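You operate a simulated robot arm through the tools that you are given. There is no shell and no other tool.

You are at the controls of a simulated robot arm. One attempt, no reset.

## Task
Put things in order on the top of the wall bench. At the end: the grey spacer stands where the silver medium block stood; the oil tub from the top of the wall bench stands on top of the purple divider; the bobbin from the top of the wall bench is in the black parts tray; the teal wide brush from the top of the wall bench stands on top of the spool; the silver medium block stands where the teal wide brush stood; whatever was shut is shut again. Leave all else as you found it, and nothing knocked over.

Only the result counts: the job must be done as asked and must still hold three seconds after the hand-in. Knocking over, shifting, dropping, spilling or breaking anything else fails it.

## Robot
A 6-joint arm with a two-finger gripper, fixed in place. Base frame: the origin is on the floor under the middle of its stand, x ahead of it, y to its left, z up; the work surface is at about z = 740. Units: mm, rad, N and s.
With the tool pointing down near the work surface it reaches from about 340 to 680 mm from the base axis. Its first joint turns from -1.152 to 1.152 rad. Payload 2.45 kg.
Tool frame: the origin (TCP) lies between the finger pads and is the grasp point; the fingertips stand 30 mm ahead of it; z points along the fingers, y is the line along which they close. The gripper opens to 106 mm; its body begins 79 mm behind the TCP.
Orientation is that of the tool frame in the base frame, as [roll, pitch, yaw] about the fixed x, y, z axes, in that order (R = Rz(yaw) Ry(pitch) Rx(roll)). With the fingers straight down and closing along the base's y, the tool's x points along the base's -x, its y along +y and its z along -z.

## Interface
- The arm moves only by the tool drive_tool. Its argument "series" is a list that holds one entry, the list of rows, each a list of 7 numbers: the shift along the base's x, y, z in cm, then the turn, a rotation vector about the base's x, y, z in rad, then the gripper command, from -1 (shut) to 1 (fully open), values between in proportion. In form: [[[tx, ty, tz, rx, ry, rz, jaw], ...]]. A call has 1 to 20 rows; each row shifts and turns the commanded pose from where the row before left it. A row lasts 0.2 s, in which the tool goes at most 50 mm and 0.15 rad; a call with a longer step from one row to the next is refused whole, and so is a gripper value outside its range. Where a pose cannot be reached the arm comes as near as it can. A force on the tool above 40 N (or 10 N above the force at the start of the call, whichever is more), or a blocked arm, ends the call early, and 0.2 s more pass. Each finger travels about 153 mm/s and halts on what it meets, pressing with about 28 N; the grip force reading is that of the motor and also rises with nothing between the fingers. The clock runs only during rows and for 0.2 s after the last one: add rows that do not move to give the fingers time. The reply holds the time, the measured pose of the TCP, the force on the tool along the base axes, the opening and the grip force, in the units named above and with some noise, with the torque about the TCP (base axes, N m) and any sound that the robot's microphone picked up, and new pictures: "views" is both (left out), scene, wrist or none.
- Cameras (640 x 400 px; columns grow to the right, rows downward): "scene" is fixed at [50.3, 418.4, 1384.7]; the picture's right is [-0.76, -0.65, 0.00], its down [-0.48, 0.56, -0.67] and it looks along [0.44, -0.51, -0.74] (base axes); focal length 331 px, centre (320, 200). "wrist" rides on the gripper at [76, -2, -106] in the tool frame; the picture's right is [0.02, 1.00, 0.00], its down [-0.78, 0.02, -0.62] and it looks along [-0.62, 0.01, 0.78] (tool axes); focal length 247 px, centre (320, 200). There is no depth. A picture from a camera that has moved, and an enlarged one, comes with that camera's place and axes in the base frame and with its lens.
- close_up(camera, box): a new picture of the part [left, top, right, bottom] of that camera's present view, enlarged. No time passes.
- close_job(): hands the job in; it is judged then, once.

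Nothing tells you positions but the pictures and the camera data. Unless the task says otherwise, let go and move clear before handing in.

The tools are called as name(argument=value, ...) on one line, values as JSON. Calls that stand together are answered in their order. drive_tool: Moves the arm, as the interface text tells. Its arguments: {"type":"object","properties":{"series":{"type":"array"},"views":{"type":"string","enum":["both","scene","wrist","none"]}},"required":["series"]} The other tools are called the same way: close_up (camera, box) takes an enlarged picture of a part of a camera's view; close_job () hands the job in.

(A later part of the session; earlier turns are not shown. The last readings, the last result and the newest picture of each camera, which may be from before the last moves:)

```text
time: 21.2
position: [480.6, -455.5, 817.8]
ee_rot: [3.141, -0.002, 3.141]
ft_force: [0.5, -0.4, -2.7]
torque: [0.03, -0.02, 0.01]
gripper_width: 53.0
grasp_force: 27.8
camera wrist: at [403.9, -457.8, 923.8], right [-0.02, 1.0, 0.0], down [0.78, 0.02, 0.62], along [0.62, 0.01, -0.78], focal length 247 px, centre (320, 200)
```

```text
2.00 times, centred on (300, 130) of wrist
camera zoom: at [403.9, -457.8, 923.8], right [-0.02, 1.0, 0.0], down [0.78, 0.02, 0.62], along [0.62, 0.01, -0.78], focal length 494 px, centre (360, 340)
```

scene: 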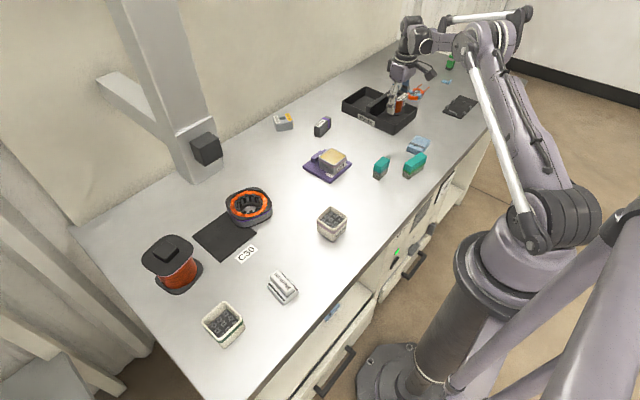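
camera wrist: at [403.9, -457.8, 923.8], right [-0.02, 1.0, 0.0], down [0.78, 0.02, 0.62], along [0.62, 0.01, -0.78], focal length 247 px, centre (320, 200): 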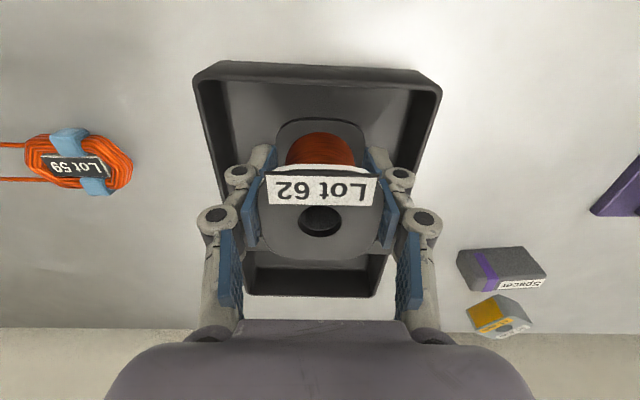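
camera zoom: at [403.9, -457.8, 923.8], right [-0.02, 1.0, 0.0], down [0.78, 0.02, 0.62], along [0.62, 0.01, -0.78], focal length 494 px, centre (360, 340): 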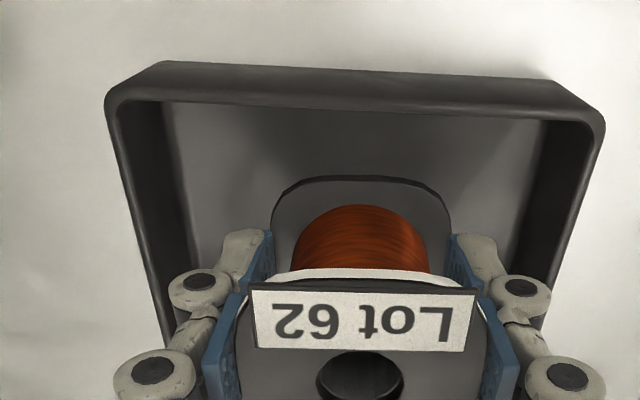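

The bobbin is over the compartment with clearance on all sides. I nudge 2 mm in -y and lower to just above the tray floor.

drive_tool(series=[[[0, -0.2, -0.5, 0, 0, 0, -1], [0, 0, -1.2, 0, 0, 0, -1], [0, 0, -1.2, 0, 0, 0, -1], [0, 0, 0, 0, 0, 0, -1]]], views="wrist")

drive_tool(series=[[[0, 0, -0.2, 0, 0, 0, -1], [0, 0, 0, 0, 0, 0, -1]]], views="none")

drive_tool(series=[[[0, 0, -0.15, 0, 0, 0, -1], [0, 0, 0, 0, 0, 0, -1]]], views="none")

```text
time: 22.2
position: [481.6, -457.8, 788.2]
ee_rot: [3.141, 0.0, -3.141]
ft_force: [-0.5, -0.5, -2.7]
torque: [0.02, 0.01, -0.01]
gripper_width: 52.9
grasp_force: 28.0
camera wrist: at [404.4, -459.8, 894.9], right [-0.02, 1.0, 0.0], down [0.78, 0.02, 0.62], along [0.62, 0.01, -0.78], focal length 247 px, centre (320, 200)
```

wrist: 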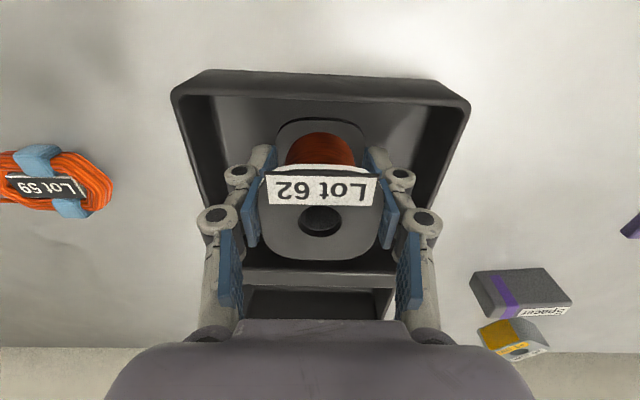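

```text
time: 22.8
position: [481.0, -457.1, 786.9]
ee_rot: [3.14, 0.002, -3.141]
ft_force: [-0.4, -0.6, -0.5]
torque: [0.02, -0.01, 0.02]
gripper_width: 53.2
grasp_force: 28.3
```

```text
time: 23.4
position: [481.4, -458.2, 785.8]
ee_rot: [-3.141, -0.001, 3.141]
ft_force: [-0.2, 0.0, -2.1]
torque: [0.02, -0.02, -0.02]
gripper_width: 53.1
grasp_force: 27.6
```

No contact yet. I keep lowering in small steps.

drive_tool(series=[[[0, 0, -0.2, 0, 0, 0, -1], [0, 0, -0.15, 0, 0, 0, -1], [0, 0, 0, 0, 0, 0, -1]]], views="none")

drive_tool(series=[[[0, 0, -0.15, 0, 0, 0, -1], [0, 0, 0, 0, 0, 0, -1]]], views="none")

drive_tool(series=[[[0, 0, -0.1, 0, 0, 0, -1], [0, 0, 0, 0, 0, 0, -1]]], views="none")

```text
time: 24.2
position: [480.7, -459.0, 782.3]
ee_rot: [3.141, 0.0, 3.142]
ft_force: [0.1, -1.3, -1.8]
torque: [0.02, -0.02, 0.01]
gripper_width: 52.9
grasp_force: 28.0
```

```text
time: 24.8
position: [480.1, -458.6, 780.8]
ee_rot: [-3.142, 0.0, -3.141]
ft_force: [0.1, 0.3, -1.6]
torque: [-0.01, -0.03, 0.01]
gripper_width: 52.8
grasp_force: 28.2
```

```text
time: 25.4
position: [480.7, -458.4, 779.6]
ee_rot: [3.139, 0.0, 3.14]
ft_force: [-0.3, 0.0, -2.0]
torque: [-0.03, 0.0, 0.01]
gripper_width: 52.9
grasp_force: 28.5
```

Still no contact; the base should be about 6 mm above the bench level, so the floor is close. I continue.

drive_tool(series=[[[0, 0, -0.1, 0, 0, 0, -1], [0, 0, 0, 0, 0, 0, -1]]], views="none")

drive_tool(series=[[[0, 0, -0.1, 0, 0, 0, -1], [0, 0, 0, 0, 0, 0, -1]]], views="none")

drive_tool(series=[[[0, 0, -0.1, 0, 0, 0, -1], [0, 0, 0, 0, 0, 0, -1]]], views="none")

```text
time: 26.0
position: [480.4, -457.7, 777.5]
ee_rot: [-3.14, 0.0, -3.141]
ft_force: [-0.2, 0.7, -1.5]
torque: [0.01, 0.01, -0.01]
gripper_width: 52.9
grasp_force: 27.8
```

```text
time: 26.6
position: [480.2, -458.2, 778.6]
ee_rot: [-3.141, 0.003, -3.139]
ft_force: [0.7, -0.1, 12.3]
torque: [0.1, -0.03, 0.0]
gripper_width: 53.0
grasp_force: 27.8
```

```text
time: 27.2
position: [480.1, -457.5, 778.3]
ee_rot: [-3.14, 0.005, -3.14]
ft_force: [3.9, -2.9, 32.0]
torque: [0.05, -0.04, 0.01]
gripper_width: 52.9
grasp_force: 28.0
```

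Contact with the tray floor. I ease up 1.5 mm, open just enough, and lift straight out.

drive_tool(series=[[[0, 0, 0.15, 0, 0, 0, -1], [0, 0, 0, 0, 0, 0, 0.1], [0, 0, 0, 0, 0, 0, 0.18], [0, 0, 0, 0, 0, 0, 0.18], [0, 0, 1.5, 0, 0, 0, 0.18], [0, 0, 3, 0, 0, 0, 0.18], [0, 0, 4, 0, 0, 0, 0.18], [0, 0, 4, 0, 0, 0, 0.18], [0, 0, 0, 0, 0, 0, 0.18]]], views="both")

close_up(camera="scene", box=[330, 50, 450, 150])

```text
time: 29.2
position: [479.8, -457.9, 904.0]
ee_rot: [3.141, 0.0, 3.141]
ft_force: [0.6, 0.0, 0.6]
torque: [-0.03, -0.02, -0.02]
gripper_width: 62.6
grasp_force: 0.0
camera wrist: at [403.5, -459.5, 1009.5], right [-0.02, 1.0, 0.0], down [0.78, 0.02, 0.62], along [0.62, 0.01, -0.78], focal length 247 px, centre (320, 200)
```

scene: 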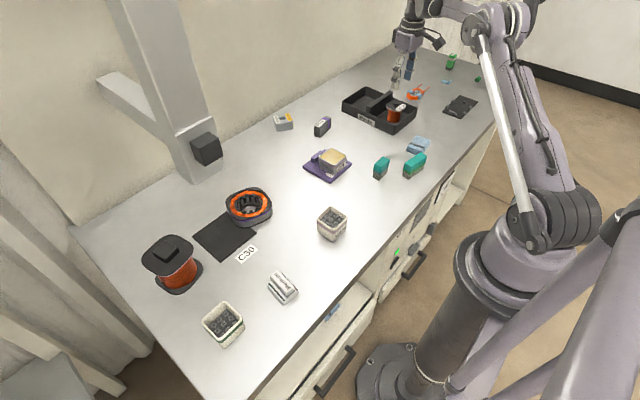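
wrist: 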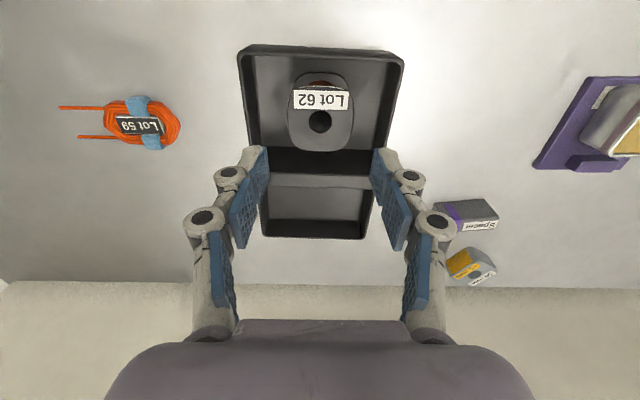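

```text
4.00 times, centred on (390, 100) of scene
camera zoom: at [50.3, 418.4, 1384.7], right [-0.76, -0.65, 0.0], down [-0.48, 0.56, -0.67], along [0.44, -0.51, -0.74], focal length 1324 px, centre (40, 600)
```

zoom: 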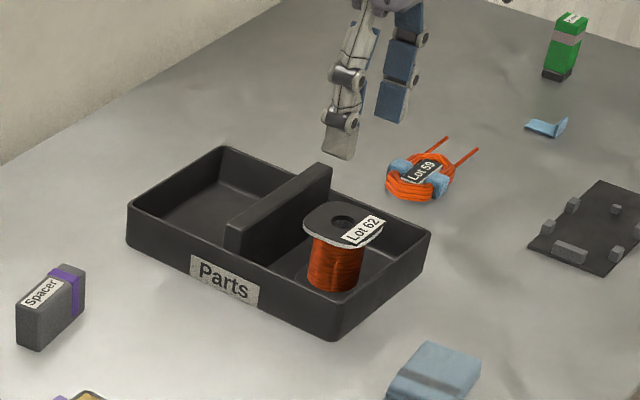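

The bobbin stands in the tray's near compartment. Next is the teal wide brush (green band), near (290, -275); I move to hover above it.

drive_tool(series=[[[-2.55, 2.6, 0, 0, 0, 0, 0.5], [-2.55, 2.6, 0, 0, 0, 0, 0.5], [-2.55, 2.6, 0, 0, 0, 0, 0.5], [-2.55, 2.6, 0, 0, 0, 0, 0.5], [-2.55, 2.6, 0, 0, 0, 0, 0.5], [-2.55, 2.6, 0, 0, 0, 0, 0.5], [-2.55, 2.6, 0, 0, 0, 0, 0.5], [0, 0, 0, 0, 0, 0, 0.5]]], views="both")

close_up(camera="wrist", box=[230, 40, 430, 180])

close_up(camera="scene", box=[390, 130, 450, 190])

```text
time: 31.0
position: [301.5, -275.5, 904.2]
ee_rot: [-3.141, -0.001, -3.14]
ft_force: [0.2, -0.1, 0.0]
torque: [-0.02, 0.0, 0.01]
gripper_width: 79.7
grasp_force: 0.0
camera wrist: at [225.1, -277.0, 1010.2], right [-0.02, 1.0, 0.0], down [0.78, 0.02, 0.62], along [0.62, 0.01, -0.78], focal length 247 px, centre (320, 200)
```

scene: 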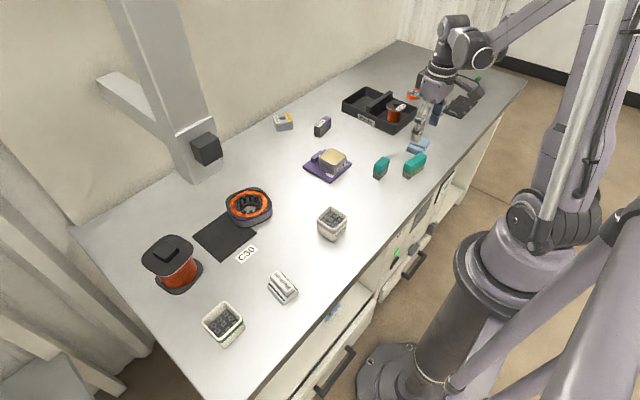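
wrist: 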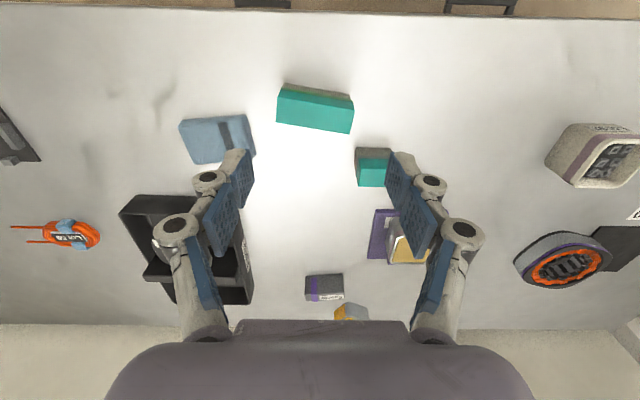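

```text
2.86 times, centred on (330, 110) of wrist
camera zoom: at [225.1, -277.0, 1010.2], right [-0.02, 1.0, 0.0], down [0.78, 0.02, 0.62], along [0.62, 0.01, -0.78], focal length 706 px, centre (291, 457)
```

zoom: 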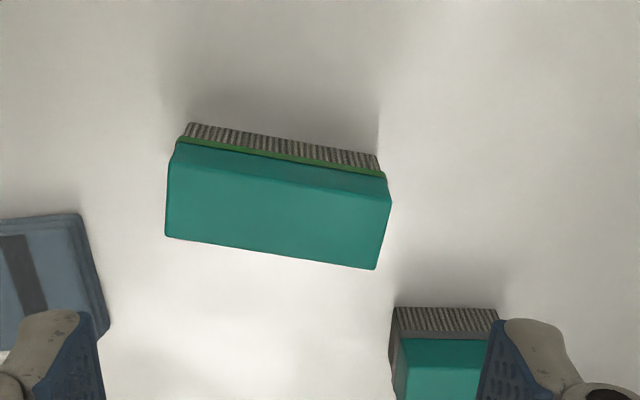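

```text
6.67 times, centred on (420, 160) of scene
camera zoom: at [50.2, 418.4, 1384.7], right [-0.76, -0.65, 0.0], down [-0.48, 0.56, -0.67], along [0.44, -0.51, -0.74], focal length 2207 px, centre (-347, 467)
```

zoom: 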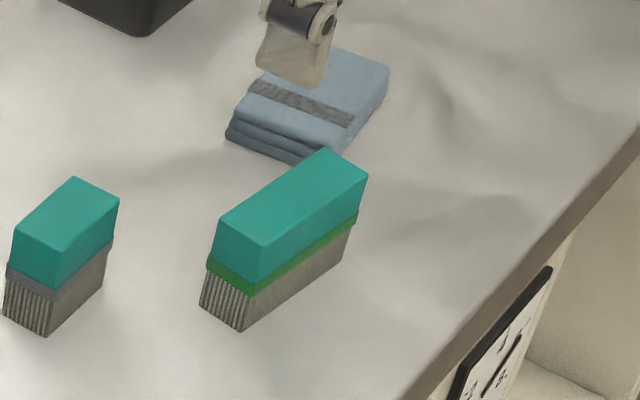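

The bobbin is done. The wide brush is about 70 × 23 mm, centred near (305, -280.5), its long axis turned about 8° from y. I turn the tool so that the fingers close across its thin side.

drive_tool(series=[[[0.1, -0.1, -0.5, 0, 0, 0.143, 0.3], [0.1, -0.1, -0.5, 0, 0, 0.143, 0.3], [0.05, -0.1, -0.5, 0, 0, 0.143, 0.3], [0.05, -0.1, -0.5, 0, 0, 0.143, 0.3], [0.05, -0.1, -0.5, 0, 0, 0.143, 0.3], [0, 0, -0.5, 0, 0, 0.143, 0.3], [0, 0, -0.5, 0, 0, 0.143, 0.3], [0, 0, -0.5, 0, 0, 0.143, 0.3], [0, 0, -0.5, 0, 0, 0.143, 0.3], [0, 0, -0.5, 0, 0, 0.144, 0.3], [0, 0, 0, 0, 0, 0, 0.3]]], views="both")

close_up(camera="wrist", box=[220, 50, 420, 200])

```text
time: 33.4
position: [305.9, -280.9, 852.4]
ee_rot: [-3.142, 0.0, -1.707]
ft_force: [0.2, -0.3, 0.5]
torque: [-0.02, 0.0, 0.01]
gripper_width: 68.7
grasp_force: 0.1
camera wrist: at [296.9, -356.6, 959.0], right [-0.99, 0.12, 0.0], down [0.09, 0.78, 0.62], along [0.07, 0.62, -0.78], focal length 247 px, centre (320, 200)
```

scene: 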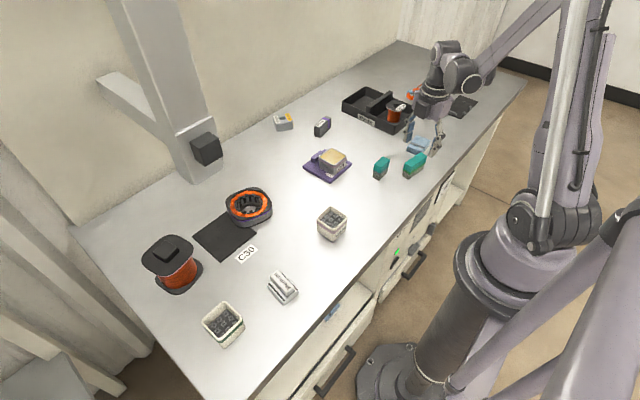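
wrist: 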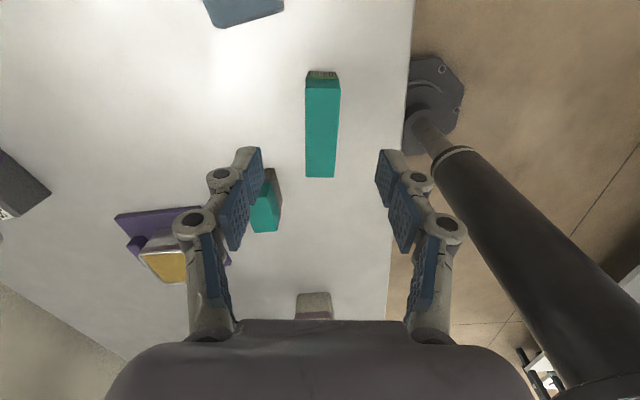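

```text
2.67 times, centred on (320, 125) of wrist
camera zoom: at [296.9, -356.6, 959.0], right [-0.99, 0.12, 0.0], down [0.09, 0.78, 0.62], along [0.07, 0.62, -0.78], focal length 659 px, centre (320, 400)
```

zoom: 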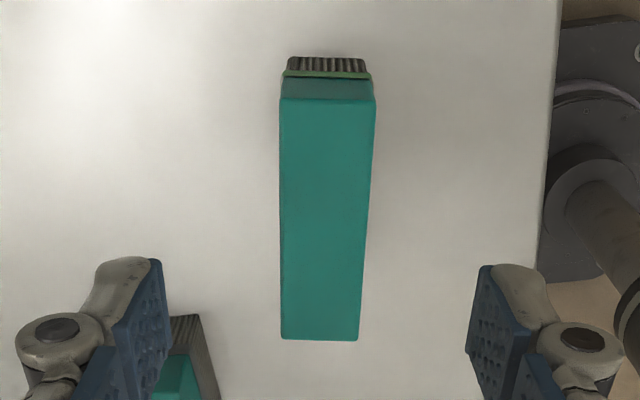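

The fingers straddle the brush correctly. I descend to z≈785 (a high grip so the tips stay well above the brush base) and close.

drive_tool(series=[[[0, 0.1, -2, 0, 0, 0, 0.3], [0, 0, -3, 0, 0, 0, 0.1], [0, 0, -1.8, 0, 0, 0, 0.0], [0, 0, 0, 0, 0, 0, 0.0], [0, 0, 0, 0, 0, 0, -1], [0, 0, 0, 0, 0, 0, -1], [0, 0, 0, 0, 0, 0, -1]]], views="both")

close_up(camera="scene", box=[370, 110, 450, 190])

```text
time: 35.0
position: [304.8, -280.2, 785.0]
ee_rot: [-3.14, 0.0, -1.71]
ft_force: [0.1, -0.1, 0.4]
torque: [-0.02, 0.02, -0.01]
gripper_width: 23.1
grasp_force: 27.9
camera wrist: at [296.2, -356.3, 891.1], right [-0.99, 0.12, 0.0], down [0.09, 0.78, 0.62], along [0.07, 0.62, -0.78], focal length 247 px, centre (320, 200)
```

scene: 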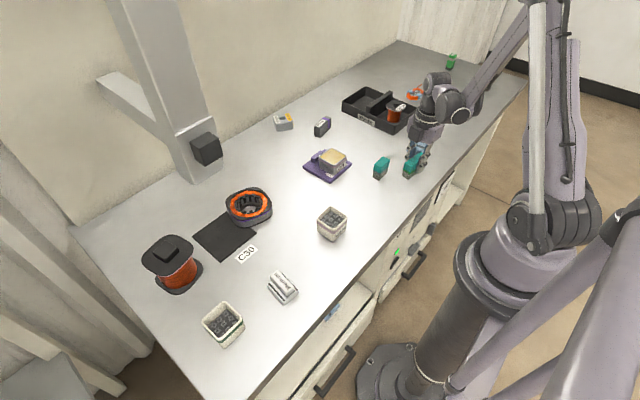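
wrist: 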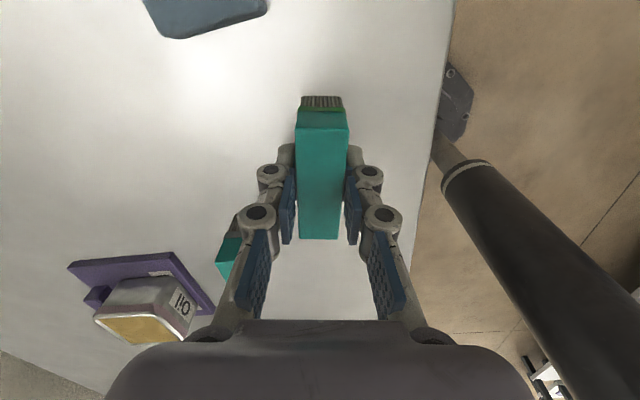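

```text
5.00 times, centred on (410, 150) of scene
camera zoom: at [50.3, 418.4, 1384.7], right [-0.76, -0.65, 0.0], down [-0.48, 0.56, -0.67], along [0.44, -0.51, -0.74], focal length 1655 px, centre (-130, 450)
```

zoom: 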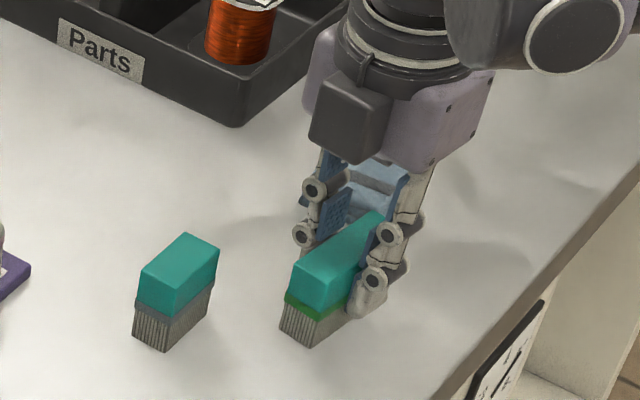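

The brush is gripped at 23 mm. I lift to z≈900 and swing at a short radius toward the left side, turning the tool back, so I can look at the spool and the post from there.

drive_tool(series=[[[0, 0, 2, 0, 0, 0, -1], [0, 0, 4, 0, 0, 0, -1], [0, 0, 4, 0, 0, 0, -1], [0, 0, 1.5, 0, 0, 0, -1], [1.4, 3.4, 0, 0, 0, -0.1, -1], [1.4, 3.4, 0, 0, 0, -0.13, -1], [1.4, 3.4, 0, 0, 0, -0.13, -1], [1.4, 3.4, 0, 0, 0, -0.13, -1], [1.4, 3.4, 0, 0, 0, -0.13, -1], [0.25, 4.2, 0, 0, 0, -0.13, -1], [0.25, 4.2, 0, 0, 0, -0.13, -1], [0.25, 4.2, 0, 0, 0, -0.13, -1], [0.25, 4.2, 0, 0, 0, -0.13, -1], [-1.25, 3.25, 0, 0, 0, -0.1, -1], [-1.25, 3.25, 0, 0, 0, -0.1, -1], [-1.25, 3.25, 0, 0, 0, -0.091, -1], [-1.25, 3.25, 0, 0, 0, 0, -1], [0, 0, 0, 0, 0, 0, -1]]], views="both")

```text
time: 38.8
position: [335.7, 188.9, 900.2]
ee_rot: [-3.141, 0.001, 3.141]
ft_force: [0.5, 0.3, -0.7]
torque: [0.0, -0.01, 0.02]
gripper_width: 23.2
grasp_force: 28.0
camera wrist: at [258.5, 187.4, 1006.8], right [-0.02, 1.0, 0.0], down [0.78, 0.02, 0.62], along [0.62, 0.01, -0.78], focal length 247 px, centre (320, 200)
```

scene: 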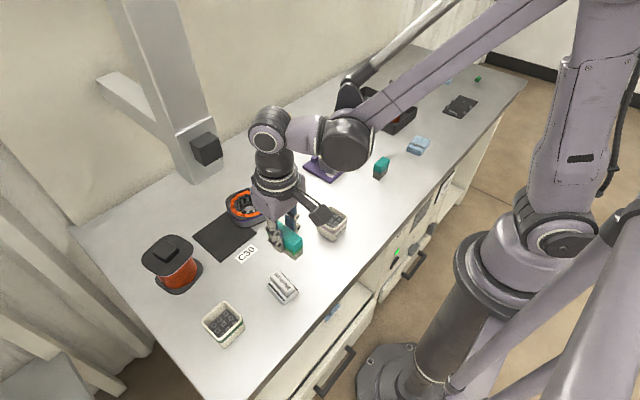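
wrist: 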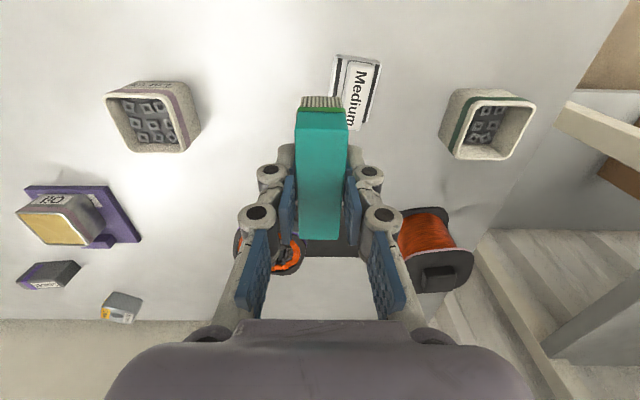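

The spool, block and bins are in view, but the post hides behind the gripper. I move up and right a little to see the post and box clearly before deciding how to approach the spool.

drive_tool(series=[[[-0.6, -3.5, 2.6, 0, 0, 0, -1], [-0.6, -3.5, 2.6, 0, 0, 0, -1], [-0.6, -3.5, 2.6, 0, 0, 0, -1], [-0.6, -3.5, 2.6, 0, 0, 0, -1], [-0.6, -3.5, 2.6, 0, 0, 0, -1], [-0.6, -3.5, 2.6, 0, 0, 0, -1], [0, 0, 0, 0, 0, 0, -1]]], views="both")

close_up(camera="wrist", box=[440, 200, 640, 400])

close_up(camera="scene", box=[150, 90, 250, 200])

```text
time: 40.4
position: [298.2, -21.5, 1055.9]
ee_rot: [3.14, 0.0, 3.141]
ft_force: [0.1, 0.0, -0.6]
torque: [0.0, -0.03, 0.04]
gripper_width: 23.0
grasp_force: 27.8
camera wrist: at [222.2, -23.3, 1162.4], right [-0.02, 1.0, 0.0], down [0.78, 0.02, 0.62], along [0.62, 0.01, -0.78], focal length 247 px, centre (320, 200)
```

scene: 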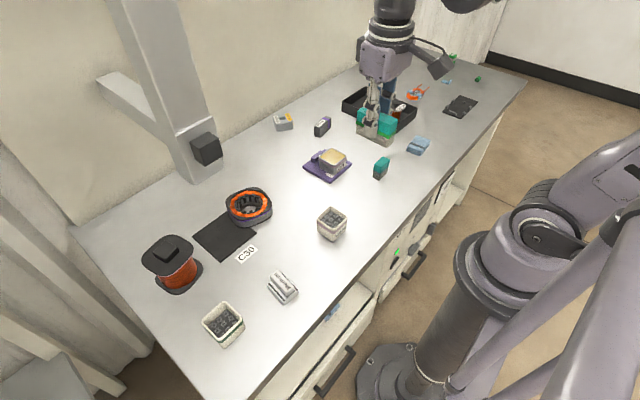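
wrist: 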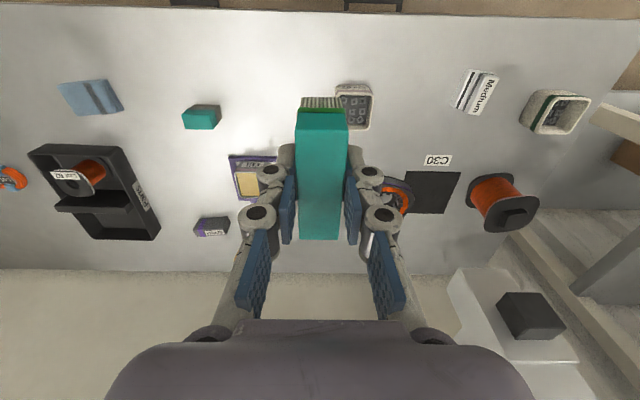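

```text
2.00 times, centred on (540, 300) of wrist
camera zoom: at [222.2, -23.3, 1162.4], right [-0.02, 1.0, 0.0], down [0.78, 0.02, 0.62], along [0.62, 0.01, -0.78], focal length 494 px, centre (-120, 0)
```

zoom: 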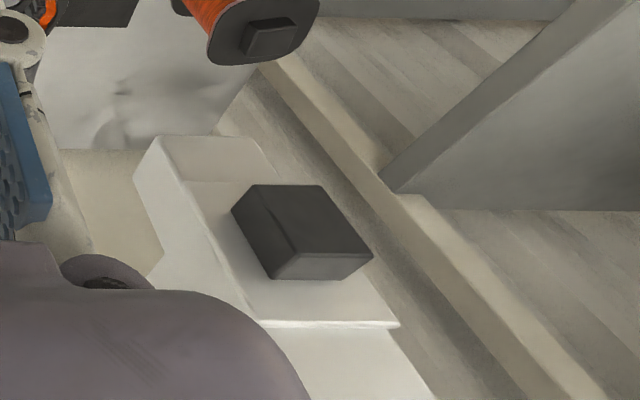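

```text
3.64 times, centred on (200, 145) of scene
camera zoom: at [50.3, 418.4, 1384.7], right [-0.76, -0.65, 0.0], down [-0.48, 0.56, -0.67], along [0.44, -0.51, -0.74], focal length 1204 px, centre (756, 400)
```

zoom: 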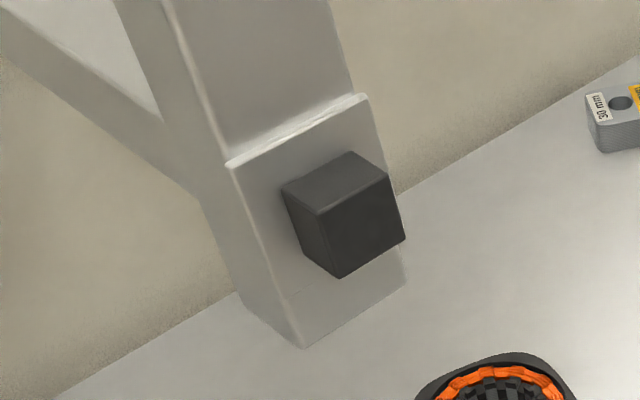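

The post is now measured: its face is at x≈500, y≈174–244, bottom z≈948, with the box sticking out to x≈468 at z 1011–1048. I will approach the spool from the side (y≥340) to stay clear. First a close look at the spool top from here.

close_up(camera="wrist", box=[450, 160, 560, 250])

close_up(camera="scene", box=[135, 225, 215, 300])

close_up(camera="wrist", box=[430, 50, 540, 130])

```text
4.44 times, centred on (505, 205) of wrist
camera zoom: at [222.2, -23.3, 1162.4], right [-0.02, 1.0, 0.0], down [0.78, 0.02, 0.62], along [0.62, 0.01, -0.78], focal length 1098 px, centre (-502, 178)
```

zoom: 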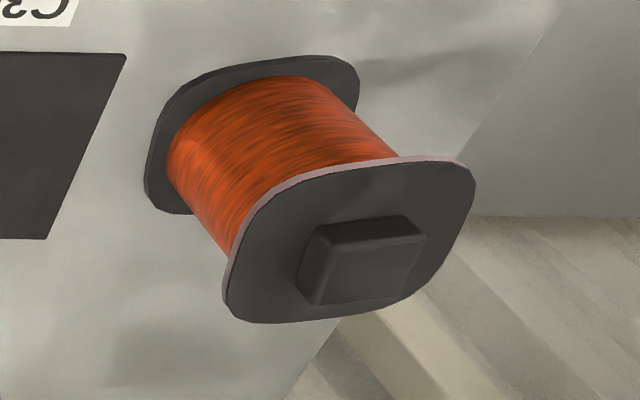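

```text
5.33 times, centred on (175, 262) of scene
camera zoom: at [50.3, 418.4, 1384.7], right [-0.76, -0.65, 0.0], down [-0.48, 0.56, -0.67], along [0.44, -0.51, -0.74], focal length 1766 px, centre (1093, -133)
```

zoom: 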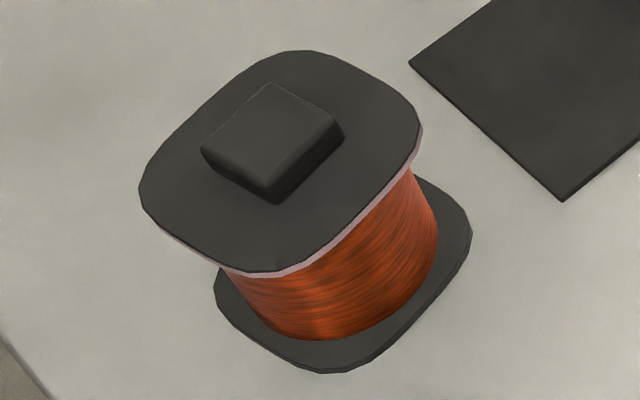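

```text
5.00 times, centred on (485, 90) of wrist
camera zoom: at [222.2, -23.3, 1162.4], right [-0.02, 1.0, 0.0], down [0.78, 0.02, 0.62], along [0.62, 0.01, -0.78], focal length 1235 px, centre (-505, 750)
```

zoom: 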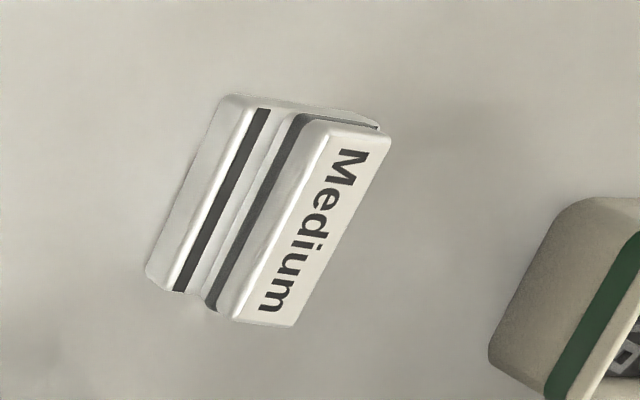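

The spool is turned about 9–10°, its knob sits slightly toward the wall, leaving a ~26 mm free strip of flange on the near side. I check how far the fingertips reach down on the held brush.

close_up(camera="scene", box=[345, 90, 415, 150])

close_up(camera="wrist", box=[240, 80, 400, 250])

```text
6.67 times, centred on (380, 120) of scene
camera zoom: at [50.3, 418.4, 1384.7], right [-0.76, -0.65, 0.0], down [-0.48, 0.56, -0.67], along [0.44, -0.51, -0.74], focal length 2207 px, centre (-80, 733)
```

zoom: 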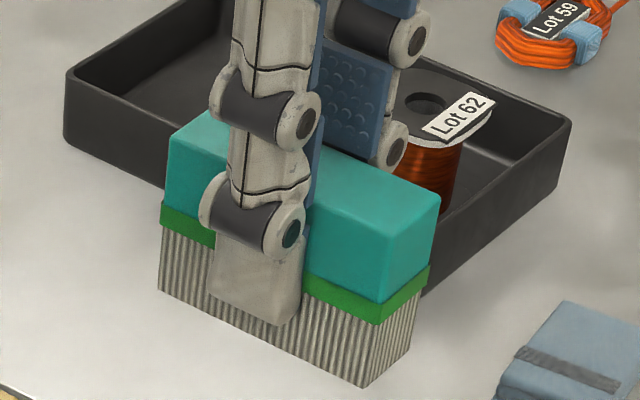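

```text
2.35 times, centred on (320, 165) of wrist
camera zoom: at [222.2, -23.3, 1162.4], right [-0.02, 1.0, 0.0], down [0.78, 0.02, 0.62], along [0.62, 0.01, -0.78], focal length 581 px, centre (320, 282)
```

zoom: 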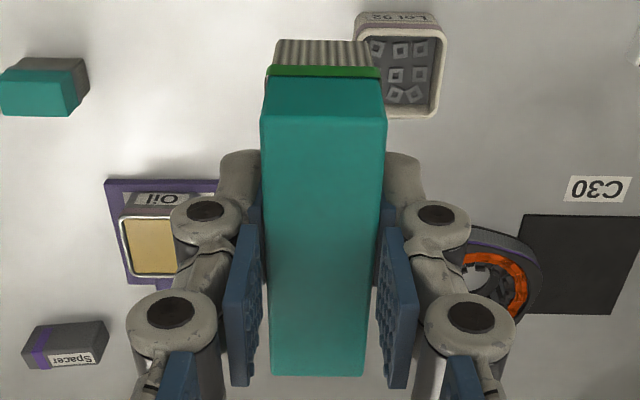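

Fingertips sit at least 15 mm above the brush base, while the knob is about 11 mm high, so the fingers can pass over the knob. I travel around at a short radius, turning the tool so that the camera is on the far (+y) side, and come in beside the spool from y≈345.

drive_tool(series=[[[0.03, 3.52, -1.77, 0, 0, 0, -1], [0.03, 3.52, -1.77, 0, 0, 0, -1], [0.03, 3.52, -1.77, 0, 0, 0, -1], [0.03, 3.52, -1.77, 0, 0, -0.14, -1], [0.03, 3.52, -1.77, 0, 0, -0.14, -1], [0.03, 3.52, -1.77, 0, 0, -0.14, -1], [0.75, 3.5, 0, 0, 0, -0.14, -1], [0.75, 3.5, 0, 0, 0, -0.14, -1], [0.75, 3.5, 0, 0, 0, -0.14, -1], [0.75, 3.5, 0, 0, 0, -0.14, -1], [2.5, 0.5, 0, 0, 0, -0.14, -1], [2.5, 0.5, 0, 0, 0, -0.14, -1], [2.5, 0.5, 0, 0, 0, -0.14, -1], [0, 0, 0, 0, 0, 0, -1]]], views="both")

```text
time: 43.4
position: [405.9, 344.1, 951.5]
ee_rot: [3.141, 0.0, 1.741]
ft_force: [-0.2, -0.4, -0.3]
torque: [0.03, 0.0, 0.01]
gripper_width: 22.9
grasp_force: 28.0
camera wrist: at [391.9, 419.9, 1056.5], right [0.98, 0.19, 0.0], down [0.15, -0.77, 0.62], along [0.12, -0.61, -0.78], focal length 247 px, centre (320, 200)
```

scene: 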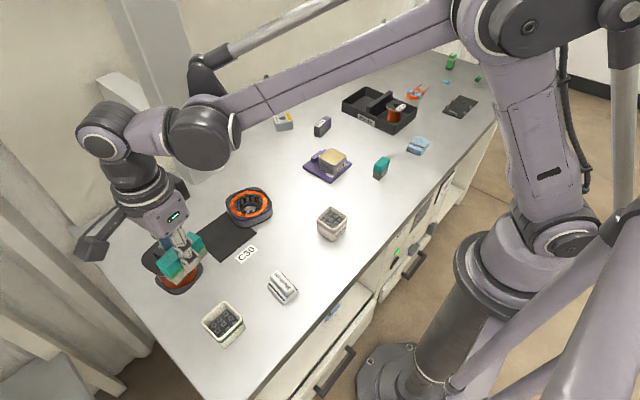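
wrist: 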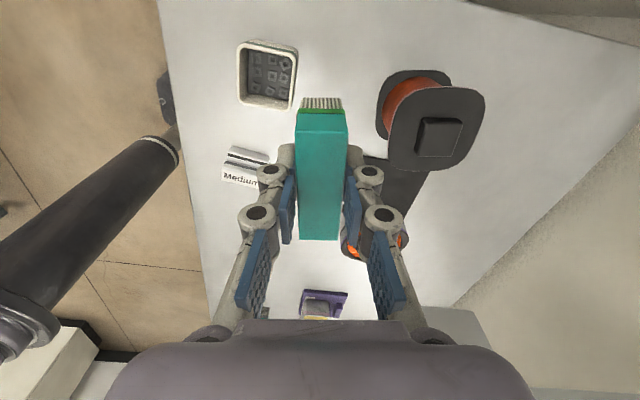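

I am beside the spool and the camera now sees its top squarely. I take a close-up to measure the flange and knob.

close_up(camera="wrist", box=[360, 60, 500, 180])

close_up(camera="scene", box=[60, 80, 280, 300])

```text
3.33 times, centred on (430, 120) of wrist
camera zoom: at [391.9, 419.9, 1056.5], right [0.98, 0.19, 0.0], down [0.15, -0.77, 0.62], along [0.12, -0.61, -0.78], focal length 823 px, centre (-47, 467)
```

zoom: 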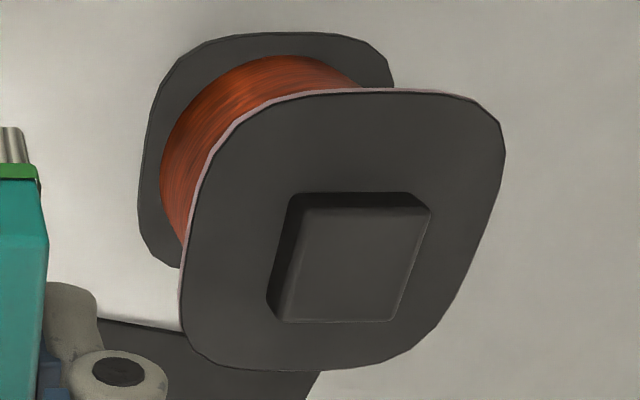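

```text
1.82 times, centred on (170, 190) of scene
camera zoom: at [50.3, 418.4, 1384.7], right [-0.76, -0.65, 0.0], down [-0.48, 0.56, -0.67], along [0.44, -0.51, -0.74], focal length 602 px, centre (593, 218)
```

zoom: 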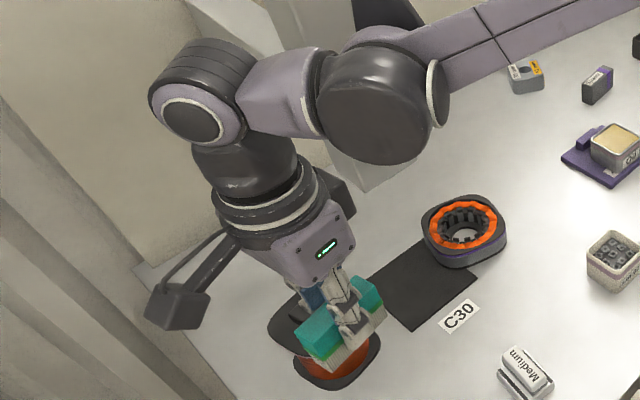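

The flange is about 87 mm square centred near (524, 339.5), turned ~9.7°, with the 35 mm knob in its middle, leaving ~26–28 mm strips. I'll stand the brush on the near strip, with TCP at about (494, 335). I move there, still high.

drive_tool(series=[[[2, -0.2, 0, 0, 0, 0, -1], [2.5, -0.3, 0, 0, 0, 0, -1], [2.5, -0.2, 0, 0, 0, 0, -1], [1.8, -0.15, 0, 0, 0, 0, -1], [0, 0, 0, 0, 0, 0, -1]]], views="both")

close_up(camera="wrist", box=[240, 60, 420, 220])

close_up(camera="scene", box=[60, 80, 280, 300])

```text
time: 44.6
position: [495.7, 336.6, 950.9]
ee_rot: [-3.141, 0.001, 1.742]
ft_force: [0.5, 0.1, -1.3]
torque: [-0.01, 0.01, 0.0]
gripper_width: 23.1
grasp_force: 28.2
camera wrist: at [480.0, 411.7, 1056.2], right [0.98, 0.19, 0.0], down [0.15, -0.77, 0.62], along [0.12, -0.61, -0.78], focal length 247 px, centre (320, 200)
```

scene: 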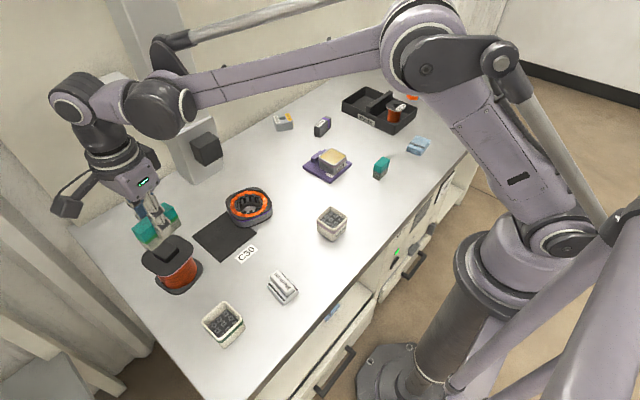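
wrist: 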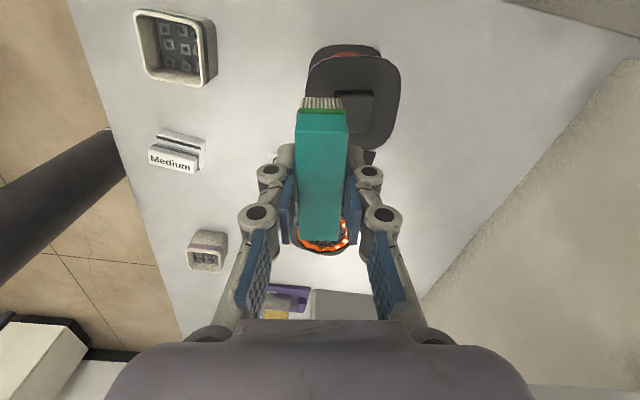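

```text
2.50 times, centred on (330, 140) of wrist
camera zoom: at [480.0, 411.7, 1056.2], right [0.98, 0.19, 0.0], down [0.15, -0.77, 0.62], along [0.12, -0.61, -0.78], focal length 617 px, centre (295, 350)
```

zoom: 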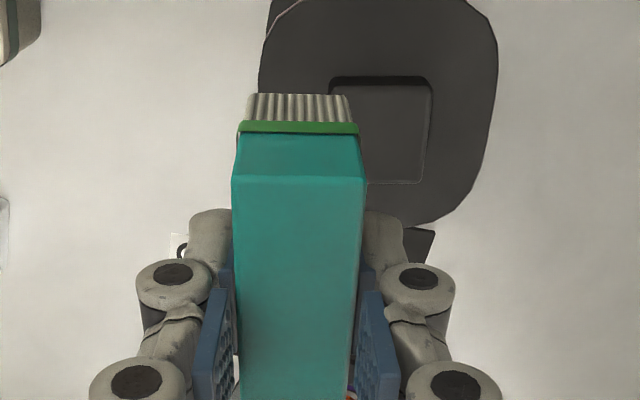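

```text
1.82 times, centred on (170, 190) of scene
camera zoom: at [50.3, 418.4, 1384.7], right [-0.76, -0.65, 0.0], down [-0.48, 0.56, -0.67], along [0.44, -0.51, -0.74], focal length 602 px, centre (593, 218)
```

zoom: 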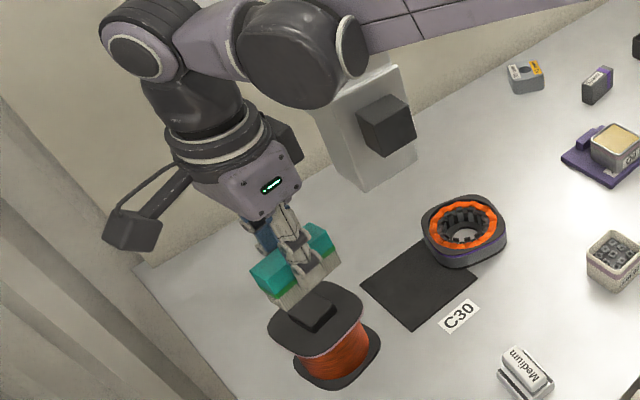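

The strip runs about ±13 mm around the current TCP line, so the brush fits with ~1.5 mm to spare each side; I bias 1.5 mm away from the knob. I lower to about 12 mm above the flange and look.

drive_tool(series=[[[-0.15, -0.03, 0, 0, 0, 0, -1], [0, 0, -2, 0, 0, 0, -1], [0, 0, -2.5, 0, 0, 0, -1], [0, 0, -2, 0, 0, 0, -1], [0, 0, -0.5, 0, 0, 0, -1], [0, 0, 0, 0, 0, 0, -1]]], views="both")

close_up(camera="wrist", box=[240, 60, 440, 220])

close_up(camera="scene", box=[120, 190, 220, 300])

```text
time: 46.0
position: [492.2, 335.5, 881.0]
ee_rot: [3.139, 0.001, 1.742]
ft_force: [-0.1, 0.1, 0.2]
torque: [0.01, -0.02, 0.02]
gripper_width: 23.0
grasp_force: 28.0
camera wrist: at [477.9, 410.9, 986.1], right [0.98, 0.19, 0.0], down [0.15, -0.77, 0.62], along [0.12, -0.61, -0.78], focal length 247 px, centre (320, 200)
```

scene: 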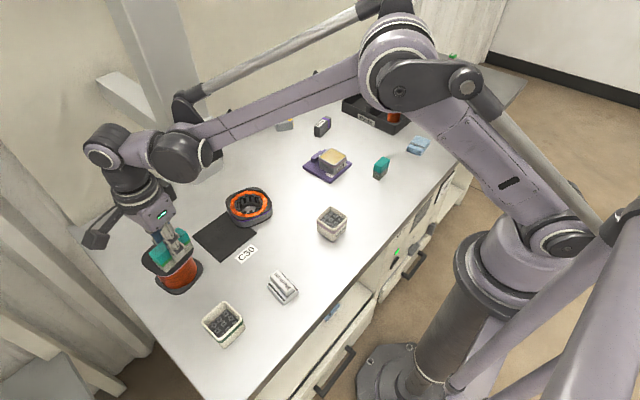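
wrist: 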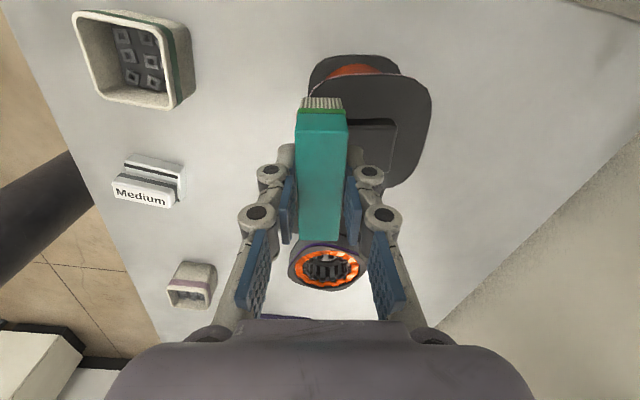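

```text
2.50 times, centred on (340, 140) of wrist
camera zoom: at [477.9, 410.9, 986.1], right [0.98, 0.19, 0.0], down [0.15, -0.77, 0.62], along [0.12, -0.61, -0.78], focal length 617 px, centre (270, 350)
```

zoom: 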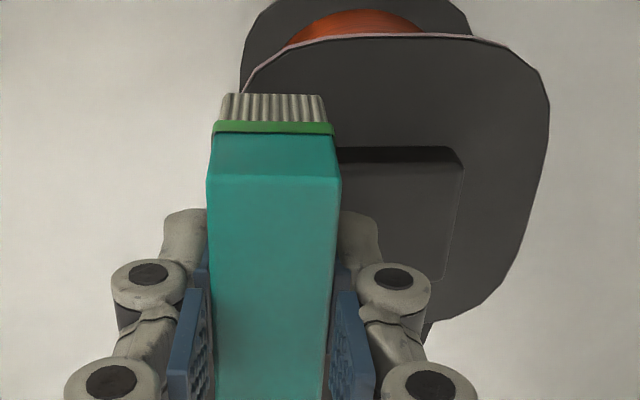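

```text
3.64 times, centred on (170, 245) of scene
camera zoom: at [50.3, 418.4, 1384.7], right [-0.76, -0.65, 0.0], down [-0.48, 0.56, -0.67], along [0.44, -0.51, -0.74], focal length 1204 px, centre (866, 36)
```

zoom: 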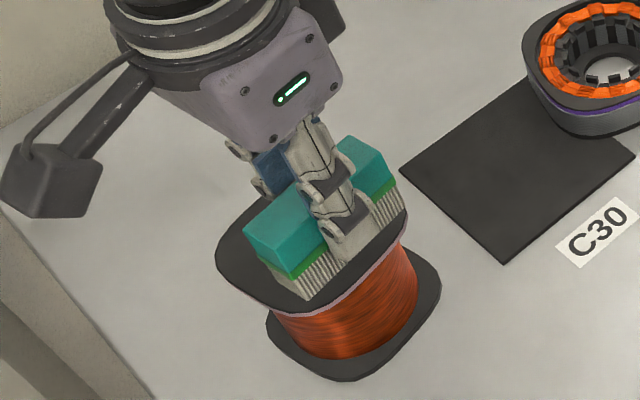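

The brush base is about 14 mm above the flange with the knob to its right. I lower another 9 mm and look once more.

drive_tool(series=[[[0, 0, -0.5, 0, 0, 0, -1], [0, 0, -0.4, 0, 0, 0, -1], [0, 0, 0, 0, 0, 0, -1]]], views="wrist")

close_up(camera="scene", box=[140, 225, 210, 300])

close_up(camera="wrist", box=[280, 80, 400, 200])

```text
time: 46.8
position: [492.8, 335.8, 871.2]
ee_rot: [-3.141, 0.001, 1.743]
ft_force: [0.2, 0.1, -1.9]
torque: [0.01, -0.01, -0.03]
gripper_width: 22.8
grasp_force: 28.0
camera wrist: at [477.9, 411.0, 977.1], right [0.98, 0.19, 0.0], down [0.15, -0.77, 0.62], along [0.12, -0.61, -0.78], focal length 247 px, centre (320, 200)
```

wrist: 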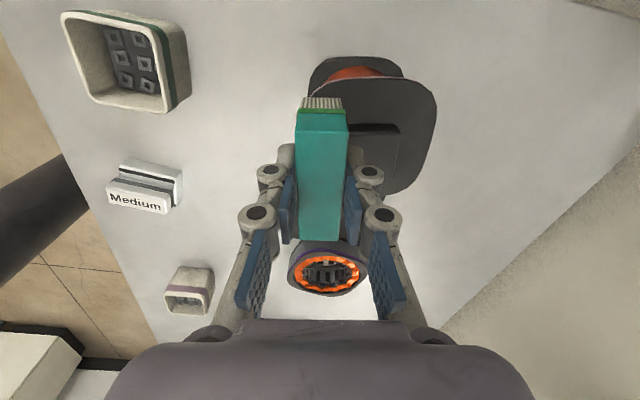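

```text
5.33 times, centred on (175, 262) of scene
camera zoom: at [50.3, 418.4, 1384.7], right [-0.76, -0.65, 0.0], down [-0.48, 0.56, -0.67], along [0.44, -0.51, -0.74], focal length 1766 px, centre (1093, -133)
```

zoom: 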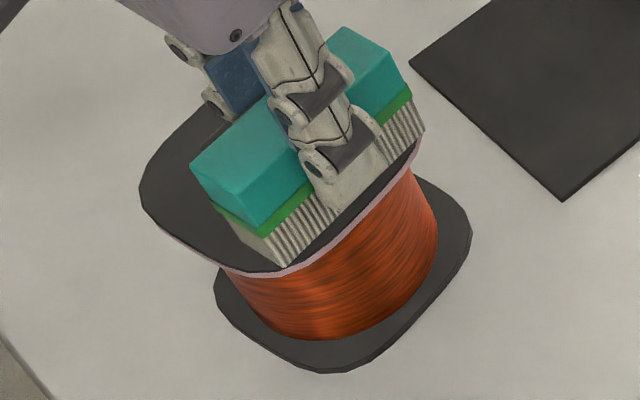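

```text
3.33 times, centred on (340, 140) of wrist
camera zoom: at [477.9, 411.0, 977.1], right [0.98, 0.19, 0.0], down [0.15, -0.77, 0.62], along [0.12, -0.61, -0.78], focal length 823 px, centre (253, 400)
```

zoom: 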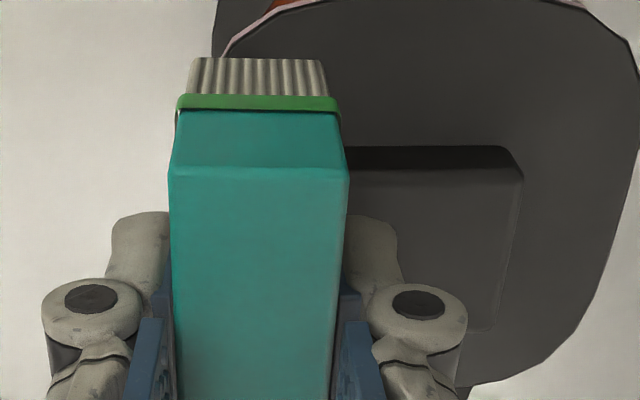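

The brush sits centred in the strip with roughly 3 mm on each side. I lower in small steps until contact.

drive_tool(series=[[[0, 0, -0.2, 0, 0, 0, -1], [0, 0, 0, 0, 0, 0, -1]]], views="none")

drive_tool(series=[[[0, 0, -0.15, 0, 0, 0, -1], [0, 0, 0, 0, 0, 0, -1]]], views="none")

drive_tool(series=[[[0, 0, -0.1, 0, 0, 0, -1], [0, 0, 0, 0, 0, 0, -1]]], views="none")

```text
time: 47.4
position: [492.3, 334.9, 869.9]
ee_rot: [3.14, 0.0, 1.743]
ft_force: [-0.4, -0.4, -0.7]
torque: [0.01, 0.01, -0.01]
gripper_width: 23.2
grasp_force: 27.8
```

```text
time: 48.0
position: [492.6, 335.0, 868.0]
ee_rot: [3.141, -0.002, 1.741]
ft_force: [0.6, 0.8, -0.3]
torque: [-0.01, 0.0, 0.02]
gripper_width: 22.8
grasp_force: 28.3
```

```text
time: 48.6
position: [492.7, 335.3, 866.8]
ee_rot: [-3.141, 0.0, 1.742]
ft_force: [-0.9, -0.3, -0.1]
torque: [0.01, -0.03, 0.01]
gripper_width: 22.8
grasp_force: 28.3
```

No contact yet at a base height of about 821; I continue in 1 mm steps.

drive_tool(series=[[[0, 0, -0.1, 0, 0, 0, -1], [0, 0, 0, 0, 0, 0, -1]]], views="none")

drive_tool(series=[[[0, 0, -0.1, 0, 0, 0, -1], [0, 0, 0, 0, 0, 0, -1]]], views="none")

drive_tool(series=[[[0, 0, -0.1, 0, 0, 0, -1], [0, 0, 0, 0, 0, 0, -1]]], views="none")

```text
time: 49.2
position: [492.4, 333.9, 866.3]
ee_rot: [-3.141, 0.001, 1.742]
ft_force: [-0.2, -0.7, 0.3]
torque: [-0.02, -0.02, -0.03]
gripper_width: 23.1
grasp_force: 27.7
```

```text
time: 49.8
position: [493.2, 335.7, 866.8]
ee_rot: [-3.141, 0.001, 1.742]
ft_force: [0.4, -0.3, 16.7]
torque: [0.13, -0.3, -0.02]
gripper_width: 23.0
grasp_force: 28.1
```

```text
time: 50.5
position: [493.4, 335.3, 865.2]
ee_rot: [-3.14, 0.003, 1.742]
ft_force: [-2.3, -2.2, 9.0]
torque: [0.02, -0.07, -0.02]
gripper_width: 23.3
grasp_force: 28.1
stopped in row 2: the force on the tool passed its limit at 41 N (the readings are from after the stop); the commanded pose is now the measured one
```

Contact was felt, possibly off-centre toward the knob. I look closely before releasing.

close_up(camera="scene", box=[145, 230, 205, 290])

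close_up(camera="wrist", box=[280, 70, 440, 210])

```text
6.67 times, centred on (175, 260) of scene
camera zoom: at [50.1, 418.3, 1384.8], right [-0.76, -0.65, 0.0], down [-0.48, 0.56, -0.67], along [0.44, -0.51, -0.74], focal length 2207 px, centre (1287, -200)
```

zoom: 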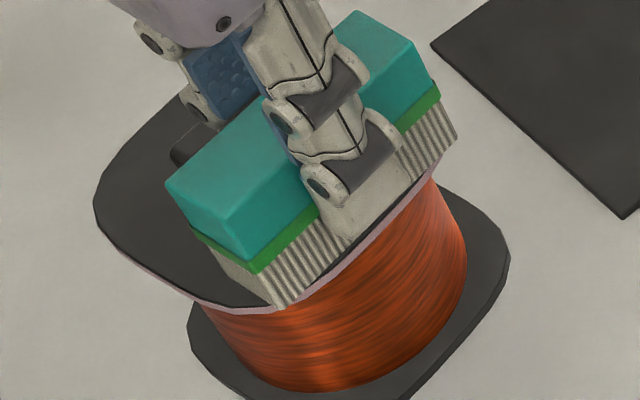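

```text
2.86 times, centred on (360, 140) of wrist
camera zoom: at [478.0, 410.6, 971.5], right [0.98, 0.19, 0.0], down [0.15, -0.77, 0.62], along [0.12, -0.61, -0.78], focal length 706 px, centre (206, 371)
```

zoom: 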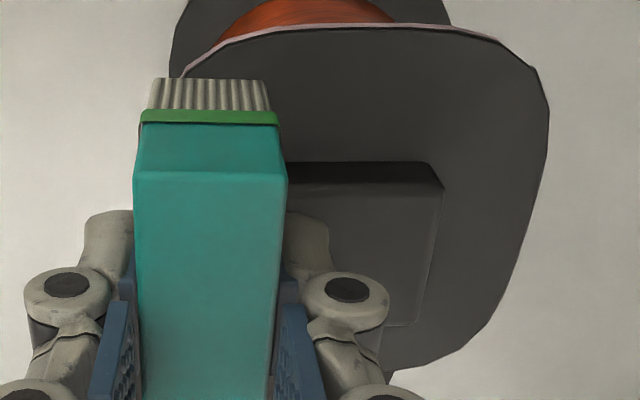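

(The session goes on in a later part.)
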